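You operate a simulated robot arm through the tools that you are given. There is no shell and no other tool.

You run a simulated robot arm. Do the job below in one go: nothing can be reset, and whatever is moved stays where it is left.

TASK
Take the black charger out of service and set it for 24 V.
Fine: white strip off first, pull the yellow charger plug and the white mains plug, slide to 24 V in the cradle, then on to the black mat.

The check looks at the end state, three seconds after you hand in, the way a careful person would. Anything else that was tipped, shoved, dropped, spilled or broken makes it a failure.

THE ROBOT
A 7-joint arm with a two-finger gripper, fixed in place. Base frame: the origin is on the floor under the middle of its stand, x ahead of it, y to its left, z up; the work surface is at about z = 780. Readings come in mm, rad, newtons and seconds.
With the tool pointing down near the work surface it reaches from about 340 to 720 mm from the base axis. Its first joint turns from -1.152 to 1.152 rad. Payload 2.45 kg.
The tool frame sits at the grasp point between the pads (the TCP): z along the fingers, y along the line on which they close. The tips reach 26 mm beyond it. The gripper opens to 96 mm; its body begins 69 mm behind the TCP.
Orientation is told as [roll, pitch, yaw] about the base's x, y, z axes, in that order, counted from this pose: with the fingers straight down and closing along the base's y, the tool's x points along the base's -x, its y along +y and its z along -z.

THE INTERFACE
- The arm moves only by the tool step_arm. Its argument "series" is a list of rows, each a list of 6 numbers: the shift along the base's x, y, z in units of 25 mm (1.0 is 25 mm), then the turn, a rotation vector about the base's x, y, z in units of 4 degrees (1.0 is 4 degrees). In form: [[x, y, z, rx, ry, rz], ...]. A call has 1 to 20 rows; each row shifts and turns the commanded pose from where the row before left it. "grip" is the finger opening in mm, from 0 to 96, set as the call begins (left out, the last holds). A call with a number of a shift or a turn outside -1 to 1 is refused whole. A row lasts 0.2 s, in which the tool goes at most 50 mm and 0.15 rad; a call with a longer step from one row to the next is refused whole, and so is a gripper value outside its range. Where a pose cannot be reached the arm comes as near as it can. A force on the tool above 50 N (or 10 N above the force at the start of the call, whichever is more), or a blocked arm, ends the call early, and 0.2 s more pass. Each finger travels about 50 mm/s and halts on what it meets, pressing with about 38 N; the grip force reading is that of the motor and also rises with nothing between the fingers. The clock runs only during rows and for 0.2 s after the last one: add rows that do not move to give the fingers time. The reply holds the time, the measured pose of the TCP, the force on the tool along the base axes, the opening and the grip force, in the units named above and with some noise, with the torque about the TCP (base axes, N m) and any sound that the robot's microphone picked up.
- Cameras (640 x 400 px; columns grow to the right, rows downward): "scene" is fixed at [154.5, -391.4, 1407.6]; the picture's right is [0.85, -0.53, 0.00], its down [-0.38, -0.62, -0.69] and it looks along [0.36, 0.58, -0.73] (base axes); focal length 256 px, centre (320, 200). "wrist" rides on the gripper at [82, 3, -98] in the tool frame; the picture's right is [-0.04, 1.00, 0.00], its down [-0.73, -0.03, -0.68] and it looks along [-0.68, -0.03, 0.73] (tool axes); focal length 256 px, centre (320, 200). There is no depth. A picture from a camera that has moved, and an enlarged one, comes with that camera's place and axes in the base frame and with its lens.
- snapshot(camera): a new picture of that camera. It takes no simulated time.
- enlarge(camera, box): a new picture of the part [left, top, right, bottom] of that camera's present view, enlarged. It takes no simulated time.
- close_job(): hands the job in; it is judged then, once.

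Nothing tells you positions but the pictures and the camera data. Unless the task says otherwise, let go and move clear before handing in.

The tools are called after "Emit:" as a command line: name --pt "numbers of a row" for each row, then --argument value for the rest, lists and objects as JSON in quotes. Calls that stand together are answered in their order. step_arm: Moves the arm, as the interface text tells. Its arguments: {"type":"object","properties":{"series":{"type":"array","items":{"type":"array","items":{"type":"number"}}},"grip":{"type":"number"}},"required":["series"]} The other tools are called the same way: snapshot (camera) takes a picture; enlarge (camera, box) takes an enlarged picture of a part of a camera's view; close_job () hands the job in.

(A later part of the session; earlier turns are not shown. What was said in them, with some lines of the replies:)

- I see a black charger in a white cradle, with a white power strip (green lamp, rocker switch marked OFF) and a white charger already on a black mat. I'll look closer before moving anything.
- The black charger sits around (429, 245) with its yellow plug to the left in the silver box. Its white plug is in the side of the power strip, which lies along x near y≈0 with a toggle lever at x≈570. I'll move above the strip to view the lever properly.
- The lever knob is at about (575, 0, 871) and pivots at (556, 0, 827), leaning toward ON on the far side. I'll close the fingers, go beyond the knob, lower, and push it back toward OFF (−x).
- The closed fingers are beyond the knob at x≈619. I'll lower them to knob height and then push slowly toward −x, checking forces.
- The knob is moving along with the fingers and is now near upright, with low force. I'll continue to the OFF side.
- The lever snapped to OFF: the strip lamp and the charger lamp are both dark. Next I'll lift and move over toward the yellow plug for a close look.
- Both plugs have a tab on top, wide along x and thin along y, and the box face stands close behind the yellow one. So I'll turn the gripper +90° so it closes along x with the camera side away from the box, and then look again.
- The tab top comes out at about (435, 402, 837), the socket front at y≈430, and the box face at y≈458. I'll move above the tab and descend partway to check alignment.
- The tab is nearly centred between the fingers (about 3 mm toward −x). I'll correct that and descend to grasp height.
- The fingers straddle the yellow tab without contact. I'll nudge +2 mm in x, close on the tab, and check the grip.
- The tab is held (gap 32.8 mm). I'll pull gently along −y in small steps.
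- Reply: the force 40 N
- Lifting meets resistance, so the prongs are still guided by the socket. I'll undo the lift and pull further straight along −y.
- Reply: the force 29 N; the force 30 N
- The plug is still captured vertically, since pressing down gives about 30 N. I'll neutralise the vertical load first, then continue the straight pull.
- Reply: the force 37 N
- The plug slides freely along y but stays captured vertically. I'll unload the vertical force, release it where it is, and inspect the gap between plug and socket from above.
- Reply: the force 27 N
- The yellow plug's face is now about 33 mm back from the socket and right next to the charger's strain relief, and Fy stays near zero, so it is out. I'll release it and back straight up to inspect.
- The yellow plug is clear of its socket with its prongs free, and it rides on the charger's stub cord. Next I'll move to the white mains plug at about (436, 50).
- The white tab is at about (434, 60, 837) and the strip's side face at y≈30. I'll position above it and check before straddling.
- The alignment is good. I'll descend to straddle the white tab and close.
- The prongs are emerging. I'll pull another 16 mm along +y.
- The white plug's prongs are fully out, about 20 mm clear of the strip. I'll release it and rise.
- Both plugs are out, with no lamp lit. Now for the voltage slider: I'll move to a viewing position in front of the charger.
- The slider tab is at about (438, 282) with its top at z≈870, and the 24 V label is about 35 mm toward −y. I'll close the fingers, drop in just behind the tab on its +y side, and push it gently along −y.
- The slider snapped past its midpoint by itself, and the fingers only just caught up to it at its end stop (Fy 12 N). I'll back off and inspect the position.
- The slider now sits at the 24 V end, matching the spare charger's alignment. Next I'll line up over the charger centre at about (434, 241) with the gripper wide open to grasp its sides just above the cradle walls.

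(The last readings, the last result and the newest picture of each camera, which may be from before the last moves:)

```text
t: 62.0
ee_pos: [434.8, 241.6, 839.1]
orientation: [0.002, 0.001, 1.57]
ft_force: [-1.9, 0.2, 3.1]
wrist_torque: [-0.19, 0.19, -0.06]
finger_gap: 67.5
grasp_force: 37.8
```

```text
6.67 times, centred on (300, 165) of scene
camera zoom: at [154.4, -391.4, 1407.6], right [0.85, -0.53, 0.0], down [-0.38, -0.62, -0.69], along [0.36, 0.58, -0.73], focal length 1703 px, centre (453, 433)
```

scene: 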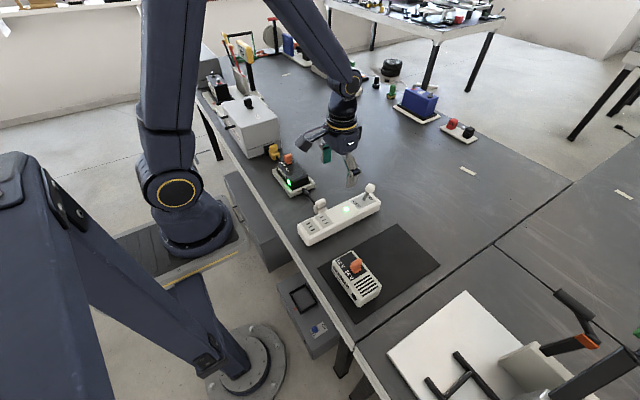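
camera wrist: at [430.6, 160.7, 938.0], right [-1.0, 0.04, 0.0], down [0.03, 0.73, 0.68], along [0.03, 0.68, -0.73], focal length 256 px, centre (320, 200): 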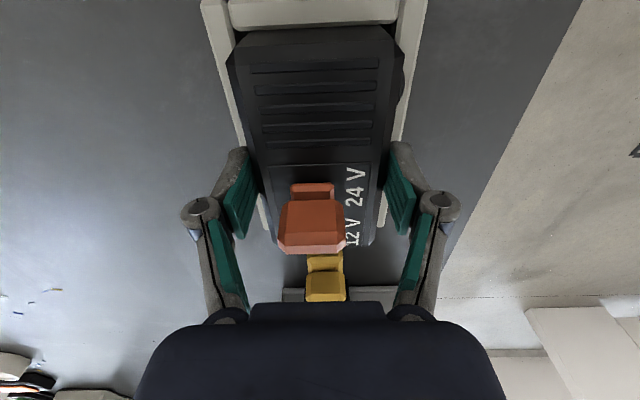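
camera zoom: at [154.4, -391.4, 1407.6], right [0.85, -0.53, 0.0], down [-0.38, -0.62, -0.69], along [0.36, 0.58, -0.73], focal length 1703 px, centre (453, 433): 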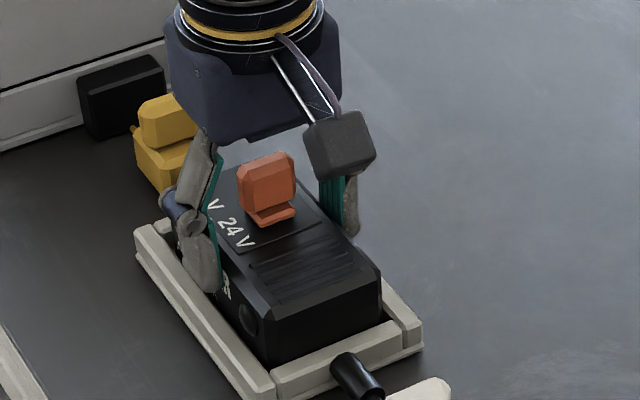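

The charger is held at a 67.5 mm gap. I'll lift a little first and check that the cradle stays put.

Emit:
step_arm --pt "0 0 0.2 0 0 0" --pt "0 0 0.2 0 0 0" --pt "0 0 0.2 0 0 0" --pt "0 0 0 0 0 0"

Emit:
enlarge --camera "scene" --box '[260, 120, 350, 220]'

Emit:
snapshot --camera "wrist"

```text
t: 63.0
ee_pos: [434.2, 242.9, 853.5]
orientation: [0.001, -0.001, 1.57]
ft_force: [0.1, 0.7, -4.2]
wrist_torque: [0.01, 0.02, 0.02]
finger_gap: 67.7
grasp_force: 38.3
```

```text
4.00 times, centred on (305, 170) of scene
camera zoom: at [154.5, -391.4, 1407.6], right [0.85, -0.53, 0.0], down [-0.38, -0.62, -0.69], along [0.36, 0.58, -0.73], focal length 1022 px, centre (380, 320)
```

zoom: 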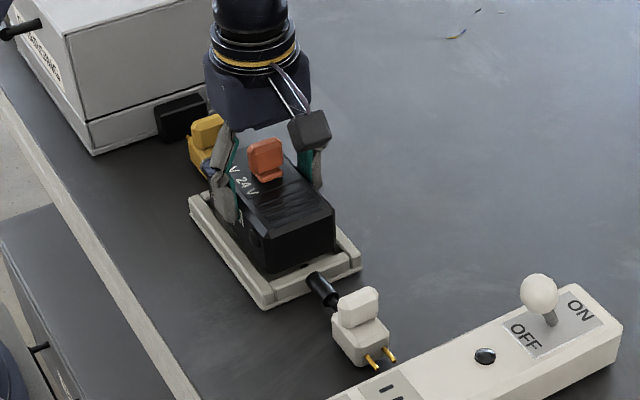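

```text
taken
camera wrist: at [429.9, 161.3, 952.7], right [-1.0, 0.04, 0.0], down [0.03, 0.73, 0.68], along [0.03, 0.68, -0.73], focal length 256 px, centre (320, 200)
```

wrist: 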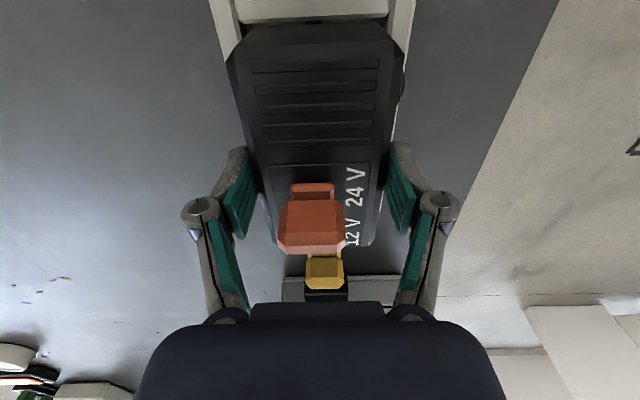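

It's free of resistance, with only about 4 N of weight. I'll lift further and watch what the plugs and cords do.

Emit:
step_arm --pt "0 0 0.3 0 0 0" --pt "0 0 0.3 0 0 0" --pt "0 0 0.3 0 0 0" --pt "0 0 0.3 0 0 0" --pt "0 0 0 0 0 0"

Emit:
enlarge --camera "scene" --box '[250, 110, 350, 220]'

Emit:
snapshot --camera "wrist"

```text
t: 64.2
ee_pos: [435.8, 242.0, 885.0]
orientation: [0.001, 0.002, 1.572]
ft_force: [-0.4, 0.0, -3.7]
wrist_torque: [-0.03, 0.02, -0.01]
finger_gap: 67.6
grasp_force: 37.9
```

```text
3.64 times, centred on (300, 165) of scene
camera zoom: at [154.5, -391.4, 1407.6], right [0.85, -0.53, 0.0], down [-0.38, -0.62, -0.69], along [0.36, 0.58, -0.73], focal length 929 px, centre (393, 327)
```

zoom: 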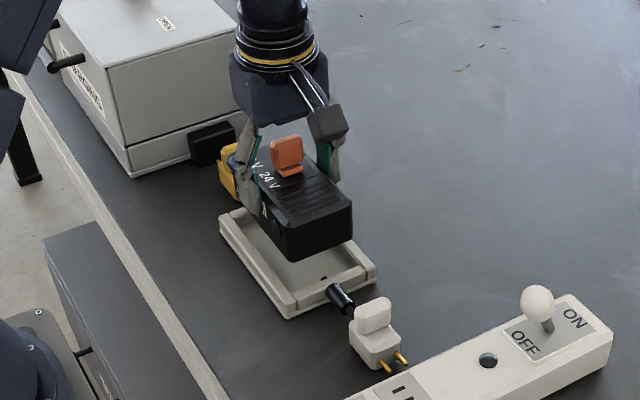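

```text
taken
camera wrist: at [430.4, 160.2, 983.0], right [-1.0, 0.04, 0.0], down [0.03, 0.73, 0.68], along [0.03, 0.68, -0.73], focal length 256 px, centre (320, 200)
```

wrist: 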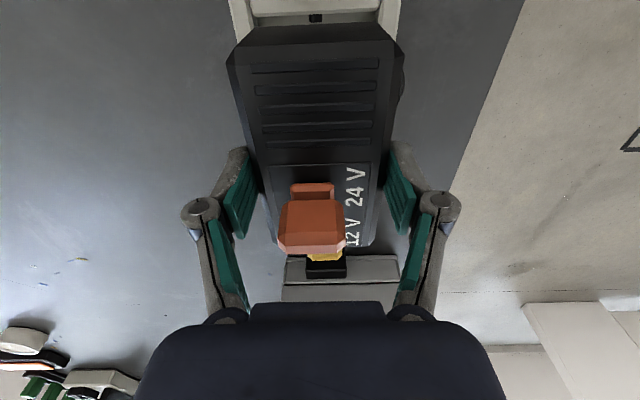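

The charger comes away cleanly, and the cords and plugs stay with the cradle as they should. I'll lift higher, then carry it over the strip to the free far part of the black mat, aiming for a centre of about (520, −180).

Emit:
step_arm --pt "0 0 0.5 0 0 0" --pt "0 0 0.7 0 0 0" --pt "0 0 0.8 0 0 0" --pt "0 0 0.8 0 0 0" --pt "0 0 0.8 0 0 0" --pt "0 0 0.3 0 0 0" --pt "0 0 0 0 0 0"

Emit:
step_arm --pt "0.1 -0.5 0 0 0 0" --pt "0.17 -0.8 0 0 0 0" --pt "0.18 -0.88 0 0 0 0" --pt "0.18 -0.88 0 0 0 0" --pt "0.18 -0.88 0 0 0 0" --pt "0.18 -0.88 0 0 0 0" --pt "0.18 -0.88 0 0 0 0" --pt "0.18 -0.88 0 0 0 0" --pt "0.18 -0.88 0 0 0 0" --pt "0.18 -0.88 0 0 0 0" --pt "0.18 -0.88 0 0 0 0" --pt "0.18 -0.88 0 0 0 0" --pt "0.18 -0.88 0 0 0 0" --pt "0.18 -0.88 0 0 0 0" --pt "0.18 -0.88 0 0 0 0" --pt "0.18 -0.88 0 0 0 0" --pt "0.18 -0.88 0 0 0 0" --pt "0.18 -0.88 0 0 0 0" --pt "0.18 -0.88 0 0 0 0" --pt "0.1 -0.42 0 0 0 0"

Emit:
snapshot --camera "scene"

Emit:
snapshot --camera "wrist"

```text
t: 65.8
ee_pos: [435.2, 243.2, 983.6]
orientation: [0.0, 0.0, 1.57]
ft_force: [0.1, 0.2, -4.3]
wrist_torque: [0.02, -0.03, 0.01]
finger_gap: 67.6
grasp_force: 38.5
```

```text
t: 70.0
ee_pos: [522.4, -175.5, 982.9]
orientation: [-0.001, 0.0, 1.571]
ft_force: [-0.3, -0.1, -3.8]
wrist_torque: [0.01, -0.02, 0.0]
finger_gap: 67.9
grasp_force: 38.1
```

```text
taken
```

scene: 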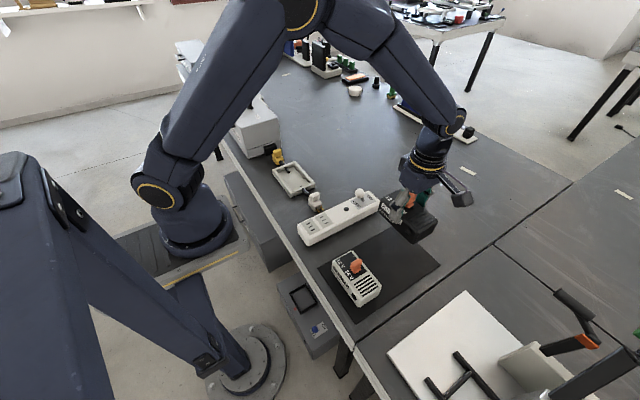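

```text
taken
camera wrist: at [517.3, -256.1, 1081.0], right [-1.0, 0.04, 0.0], down [0.03, 0.73, 0.68], along [0.03, 0.68, -0.73], focal length 256 px, centre (320, 200)
```

wrist: 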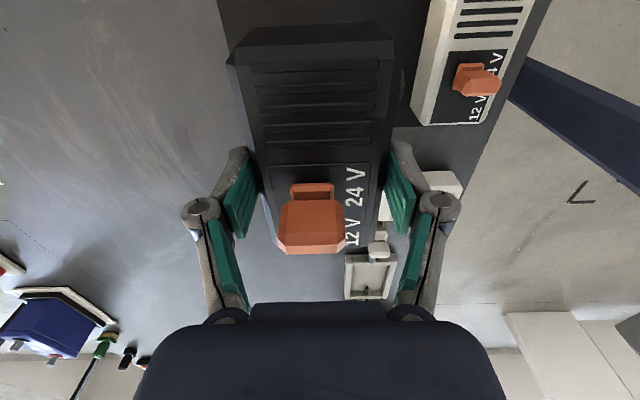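

The charger hangs above the free part of the mat. I'll descend most of the way, then finish in small steps watching for contact.

Emit:
step_arm --pt "0 0 -0.6 0 0 0" --pt "0 0 -0.8 0 0 0" --pt "0 0 -0.8 0 0 0" --pt "0 0 -0.8 0 0 0" --pt "0 0 -0.8 0 0 0" --pt "0 0 -0.8 0 0 0" --pt "0 0 -0.5 0 0 0" --pt "0 0 -0.3 0 0 0" --pt "0 0 0 0 0 0"

Emit:
snapshot --camera "wrist"

Emit:
enlarge --camera "scene" --box '[320, 180, 460, 320]'

```text
t: 72.0
ee_pos: [522.1, -174.9, 846.6]
orientation: [0.001, 0.0, 1.57]
ft_force: [-0.7, 0.0, -4.3]
wrist_torque: [0.0, -0.03, -0.01]
finger_gap: 67.6
grasp_force: 37.6
```

```text
taken
camera wrist: at [517.4, -257.0, 945.6], right [-1.0, 0.04, 0.0], down [0.03, 0.73, 0.68], along [0.03, 0.68, -0.73], focal length 256 px, centre (320, 200)
```

wrist: 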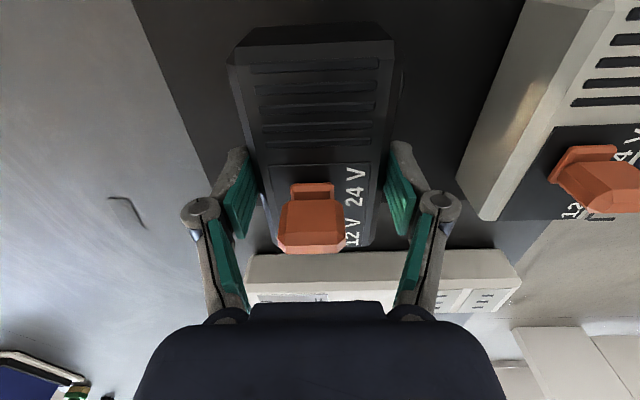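

```text
2.86 times, centred on (390, 250) of scene
camera zoom: at [154.6, -391.4, 1407.6], right [0.85, -0.53, 0.0], down [-0.38, -0.62, -0.69], along [0.36, 0.58, -0.73], focal length 730 px, centre (120, 57)
```

zoom: 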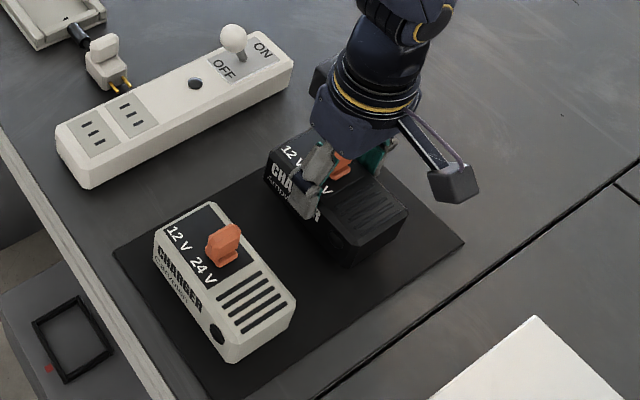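

Emit:
step_arm --pt "0 0 -0.1 0 0 0" --pt "0 0 -0.1 0 0 0" --pt "0 0 0 0 0 0"

Emit:
step_arm --pt "0 0 -0.08 0 0 0" --pt "0 0 -0.08 0 0 0" --pt "0 0 0 0 0 0"

Emit:
enlarge --camera "scene" --box '[360, 190, 440, 270]'

```text
t: 72.8
ee_pos: [521.6, -175.0, 842.4]
orientation: [-0.001, 0.001, 1.57]
ft_force: [0.4, 1.4, -4.0]
wrist_torque: [-0.01, 0.02, 0.02]
finger_gap: 67.6
grasp_force: 37.7
```

```text
t: 73.6
ee_pos: [520.7, -175.5, 837.9]
orientation: [-0.001, 0.001, 1.572]
ft_force: [0.8, 0.1, -4.9]
wrist_torque: [-0.03, 0.0, 0.02]
finger_gap: 67.6
grasp_force: 37.7
```

```text
5.00 times, centred on (400, 230) of scene
camera zoom: at [154.6, -391.4, 1407.6], right [0.85, -0.53, 0.0], down [-0.38, -0.62, -0.69], along [0.36, 0.58, -0.73], focal length 1278 px, centre (-80, 50)
```

zoom: 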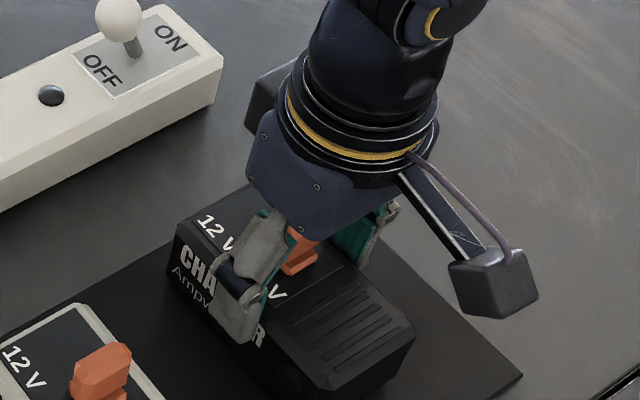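

Emit:
step_arm --pt "0 0 -0.08 0 0 0" --pt "0 0 -0.08 0 0 0" --pt "0 0 0 0 0 0"

Emit:
step_arm --pt "0 0 -0.08 0 0 0" --pt "0 0 0 0 0 0"

```text
t: 74.4
ee_pos: [521.5, -174.6, 834.8]
orientation: [0.0, 0.0, 1.57]
ft_force: [-6.5, 1.8, 24.3]
wrist_torque: [-0.01, 0.2, -0.01]
finger_gap: 68.1
grasp_force: 37.8
```

```text
t: 75.0
ee_pos: [521.3, -174.5, 832.4]
orientation: [-0.002, -0.003, 1.572]
ft_force: [-0.6, -2.1, 15.1]
wrist_torque: [-0.04, 0.01, 0.04]
finger_gap: 67.9
grasp_force: 38.0
```

The charger has touched down on the mat. I'll ease off the load, open the fingers, and rise straight up.

Emit:
step_arm --pt "0 0 0.04 0 0 0" --pt "0 0 0 0 0 0"

Emit:
step_arm --pt "0 0 0 0 0 0" --pt "0 0 0 0 0 0" --pt "0 0 0 0 0 0" --pt "0 0 0 0 0 0" --grip 92

Emit:
enlarge --camera "scene" --box '[340, 180, 460, 300]'

```text
t: 75.6
ee_pos: [519.7, -174.3, 832.2]
orientation: [0.002, -0.001, 1.573]
ft_force: [0.6, -0.7, 0.2]
wrist_torque: [-0.32, -0.2, 0.04]
finger_gap: 67.4
grasp_force: 38.0
```

```text
t: 76.6
ee_pos: [520.8, -174.2, 834.3]
orientation: [-0.001, 0.0, 1.571]
ft_force: [0.2, -0.8, -0.4]
wrist_torque: [-0.03, 0.02, 0.05]
finger_gap: 91.8
grasp_force: 0.0
```

```text
3.33 times, centred on (400, 240) of scene
camera zoom: at [154.5, -391.4, 1407.6], right [0.85, -0.53, 0.0], down [-0.38, -0.62, -0.69], along [0.36, 0.58, -0.73], focal length 852 px, centre (53, 67)
```

zoom: 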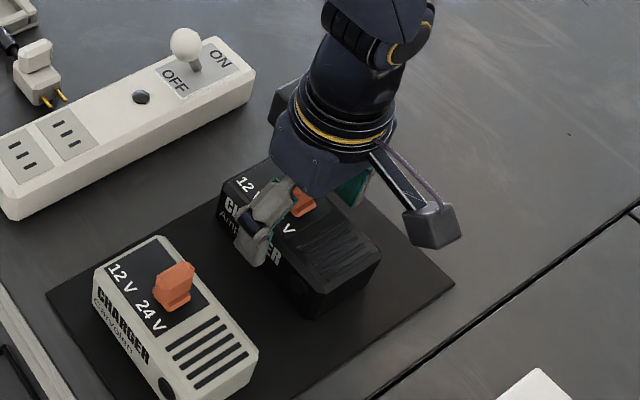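

Emit:
step_arm --pt "0 0 0.4 0 0 0" --pt "0 0 0.6 0 0 0" --pt "0 0 0.8 0 0 0" --pt "0 0 1 0 0 0" --pt "0 0 1 0 0 0" --pt "0 0 1 0 0 0" --pt "0 0 1 0 0 0" --pt "0 0 1 0 0 0" --pt "0.3 0.6 0.5 0 0 0" --pt "0.3 0.8 0 0 0 0" --pt "0.3 0.8 0 0 0 0" --pt "0.3 0.8 0 0 0 0" --pt "0.3 0.8 0 0 0 0" --pt "0.3 0.8 0 0 0 0" --pt "0 0.8 0 0 0 0" --pt "0 0.8 0 0 0 0" --pt "0 0.8 0 0 0 0" --pt "0 0.8 0 0 0 0" --pt "0 0 0 0 0 0"

Emit:
snapshot --camera "scene"

Emit:
enlarge --camera "scene" --box '[310, 190, 450, 330]'

Emit:
enlarge --camera "scene" --box '[240, 120, 390, 250]'

```text
t: 80.6
ee_pos: [565.2, 20.3, 1015.4]
orientation: [-0.001, 0.001, 1.572]
ft_force: [0.5, 0.3, 0.3]
wrist_torque: [0.03, 0.02, 0.01]
finger_gap: 91.8
grasp_force: 0.0
```

```text
taken
```

scene: 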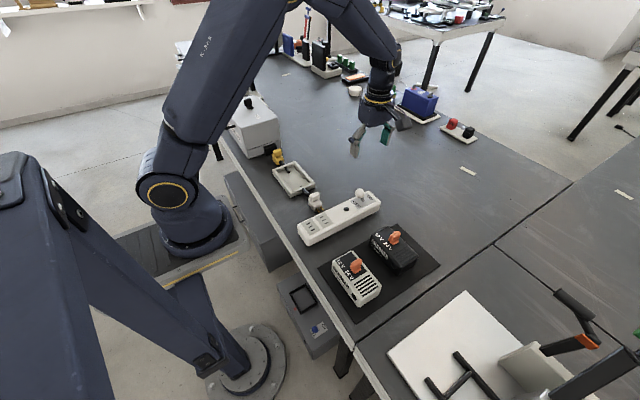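

```text
2.86 times, centred on (380, 260) of scene
camera zoom: at [154.5, -391.4, 1407.6], right [0.85, -0.53, 0.0], down [-0.38, -0.62, -0.69], along [0.36, 0.58, -0.73], focal length 730 px, centre (149, 29)
```

zoom: 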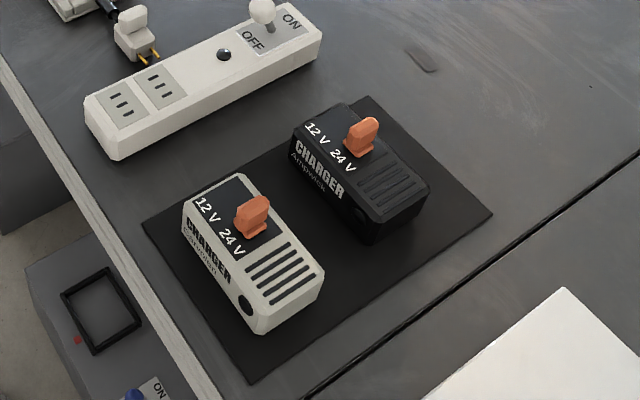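

```text
3.08 times, centred on (315, 185) of scene
camera zoom: at [154.5, -391.4, 1407.6], right [0.85, -0.53, 0.0], down [-0.38, -0.62, -0.69], along [0.36, 0.58, -0.73], focal length 786 px, centre (335, 246)
```

zoom: 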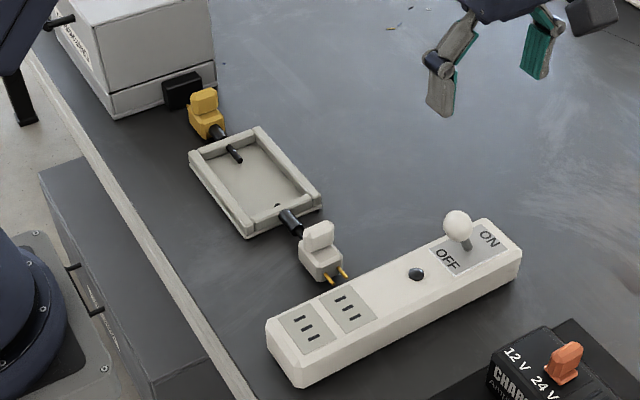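

The black charger is on the mat, and the strip, cradle and spare charger look unmoved. I'll do a final close check of the slider, both plugs and the lever.

Emit:
enlarge --camera "scene" --box '[365, 215, 425, 275]'

Emit:
enlarge --camera "scene" --box '[255, 130, 325, 200]'

Emit:
enlarge --camera "scene" --box '[300, 170, 390, 250]'

Emit:
snapshot --camera "wrist"

```text
6.67 times, centred on (395, 245) of scene
camera zoom: at [154.5, -391.4, 1407.6], right [0.85, -0.53, 0.0], down [-0.38, -0.62, -0.69], along [0.36, 0.58, -0.73], focal length 1703 px, centre (-180, -100)
```

zoom: 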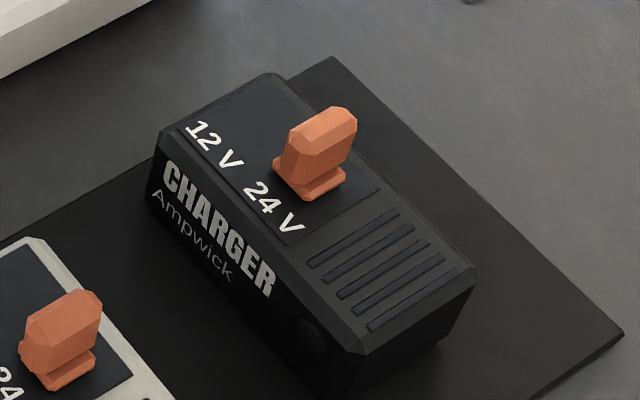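

```text
5.71 times, centred on (290, 165) of scene
camera zoom: at [154.5, -391.4, 1407.6], right [0.85, -0.53, 0.0], down [-0.38, -0.62, -0.69], along [0.36, 0.58, -0.73], focal length 1460 px, centre (491, 400)
```

zoom: 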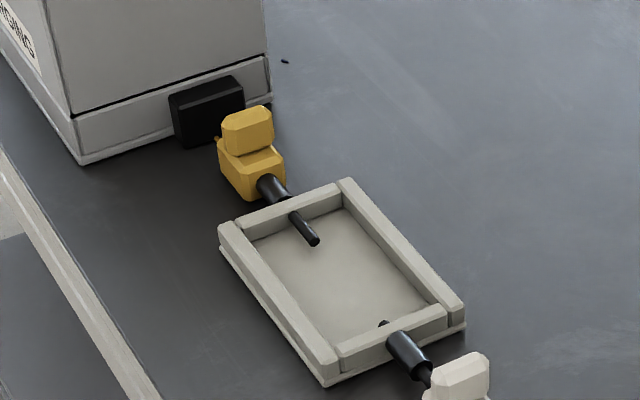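

```text
5.00 times, centred on (345, 210) of scene
camera zoom: at [154.5, -391.4, 1407.6], right [0.85, -0.53, 0.0], down [-0.38, -0.62, -0.69], along [0.36, 0.58, -0.73], focal length 1278 px, centre (195, 150)
```

zoom: 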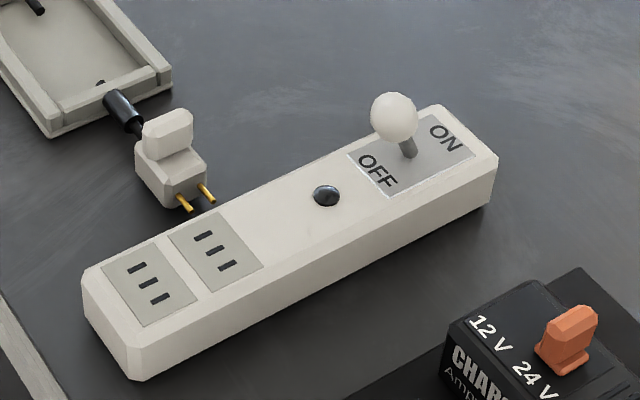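

```text
taken
camera wrist: at [560.3, -61.1, 1113.6], right [-1.0, 0.04, 0.0], down [0.03, 0.73, 0.68], along [0.03, 0.68, -0.73], focal length 256 px, centre (320, 200)
```

wrist: 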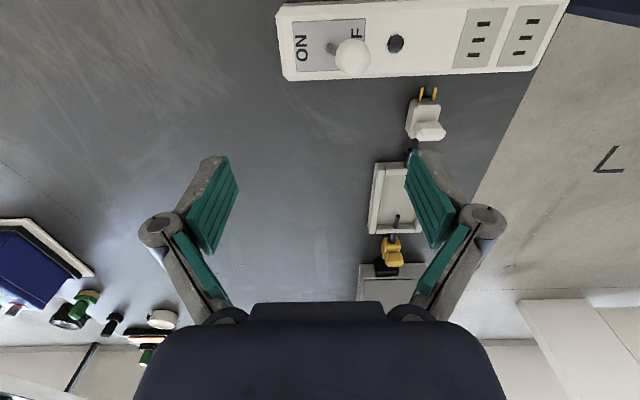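

Everything matches the request:
- The strip is off, with its lever at OFF and lamp dark.
- The yellow and white plugs are both out of their sockets with prongs visible.
- The slider is at 24 V.
- The black charger stands flat on the mat, clear of the spare charger.

The gripper is empty and well clear, so I'm handing in.

Emit:
close_job

```text
The job is handed in.
```

The black charger is out of service, set to 24 V, and standing flat on the free part of the black mat. I've handed the job in.

- **Strip:** I pushed the lever to OFF first. The strip lamp and the charger lamp both went dark.
- **Plugs:** I pulled the yellow plug, then the white mains plug. Both sets of prongs are clear of their sockets.
- **Slider:** It moved from 12 V to its stop by the 24 V label while the charger was still in the cradle.
- **Charger:** It lifted out of the cradle cleanly. Both cords and plugs stayed behind with the cradle, not with the charger.

In the last pictures the strip, cradle and the white spare charger were where they started. The gripper is empty and well clear.

While checking whether the yellow plug was out, I lifted it slightly and met up to about 39 N of resistance. I stopped and finished with a straight pull; nothing looked shifted or damaged afterwards.
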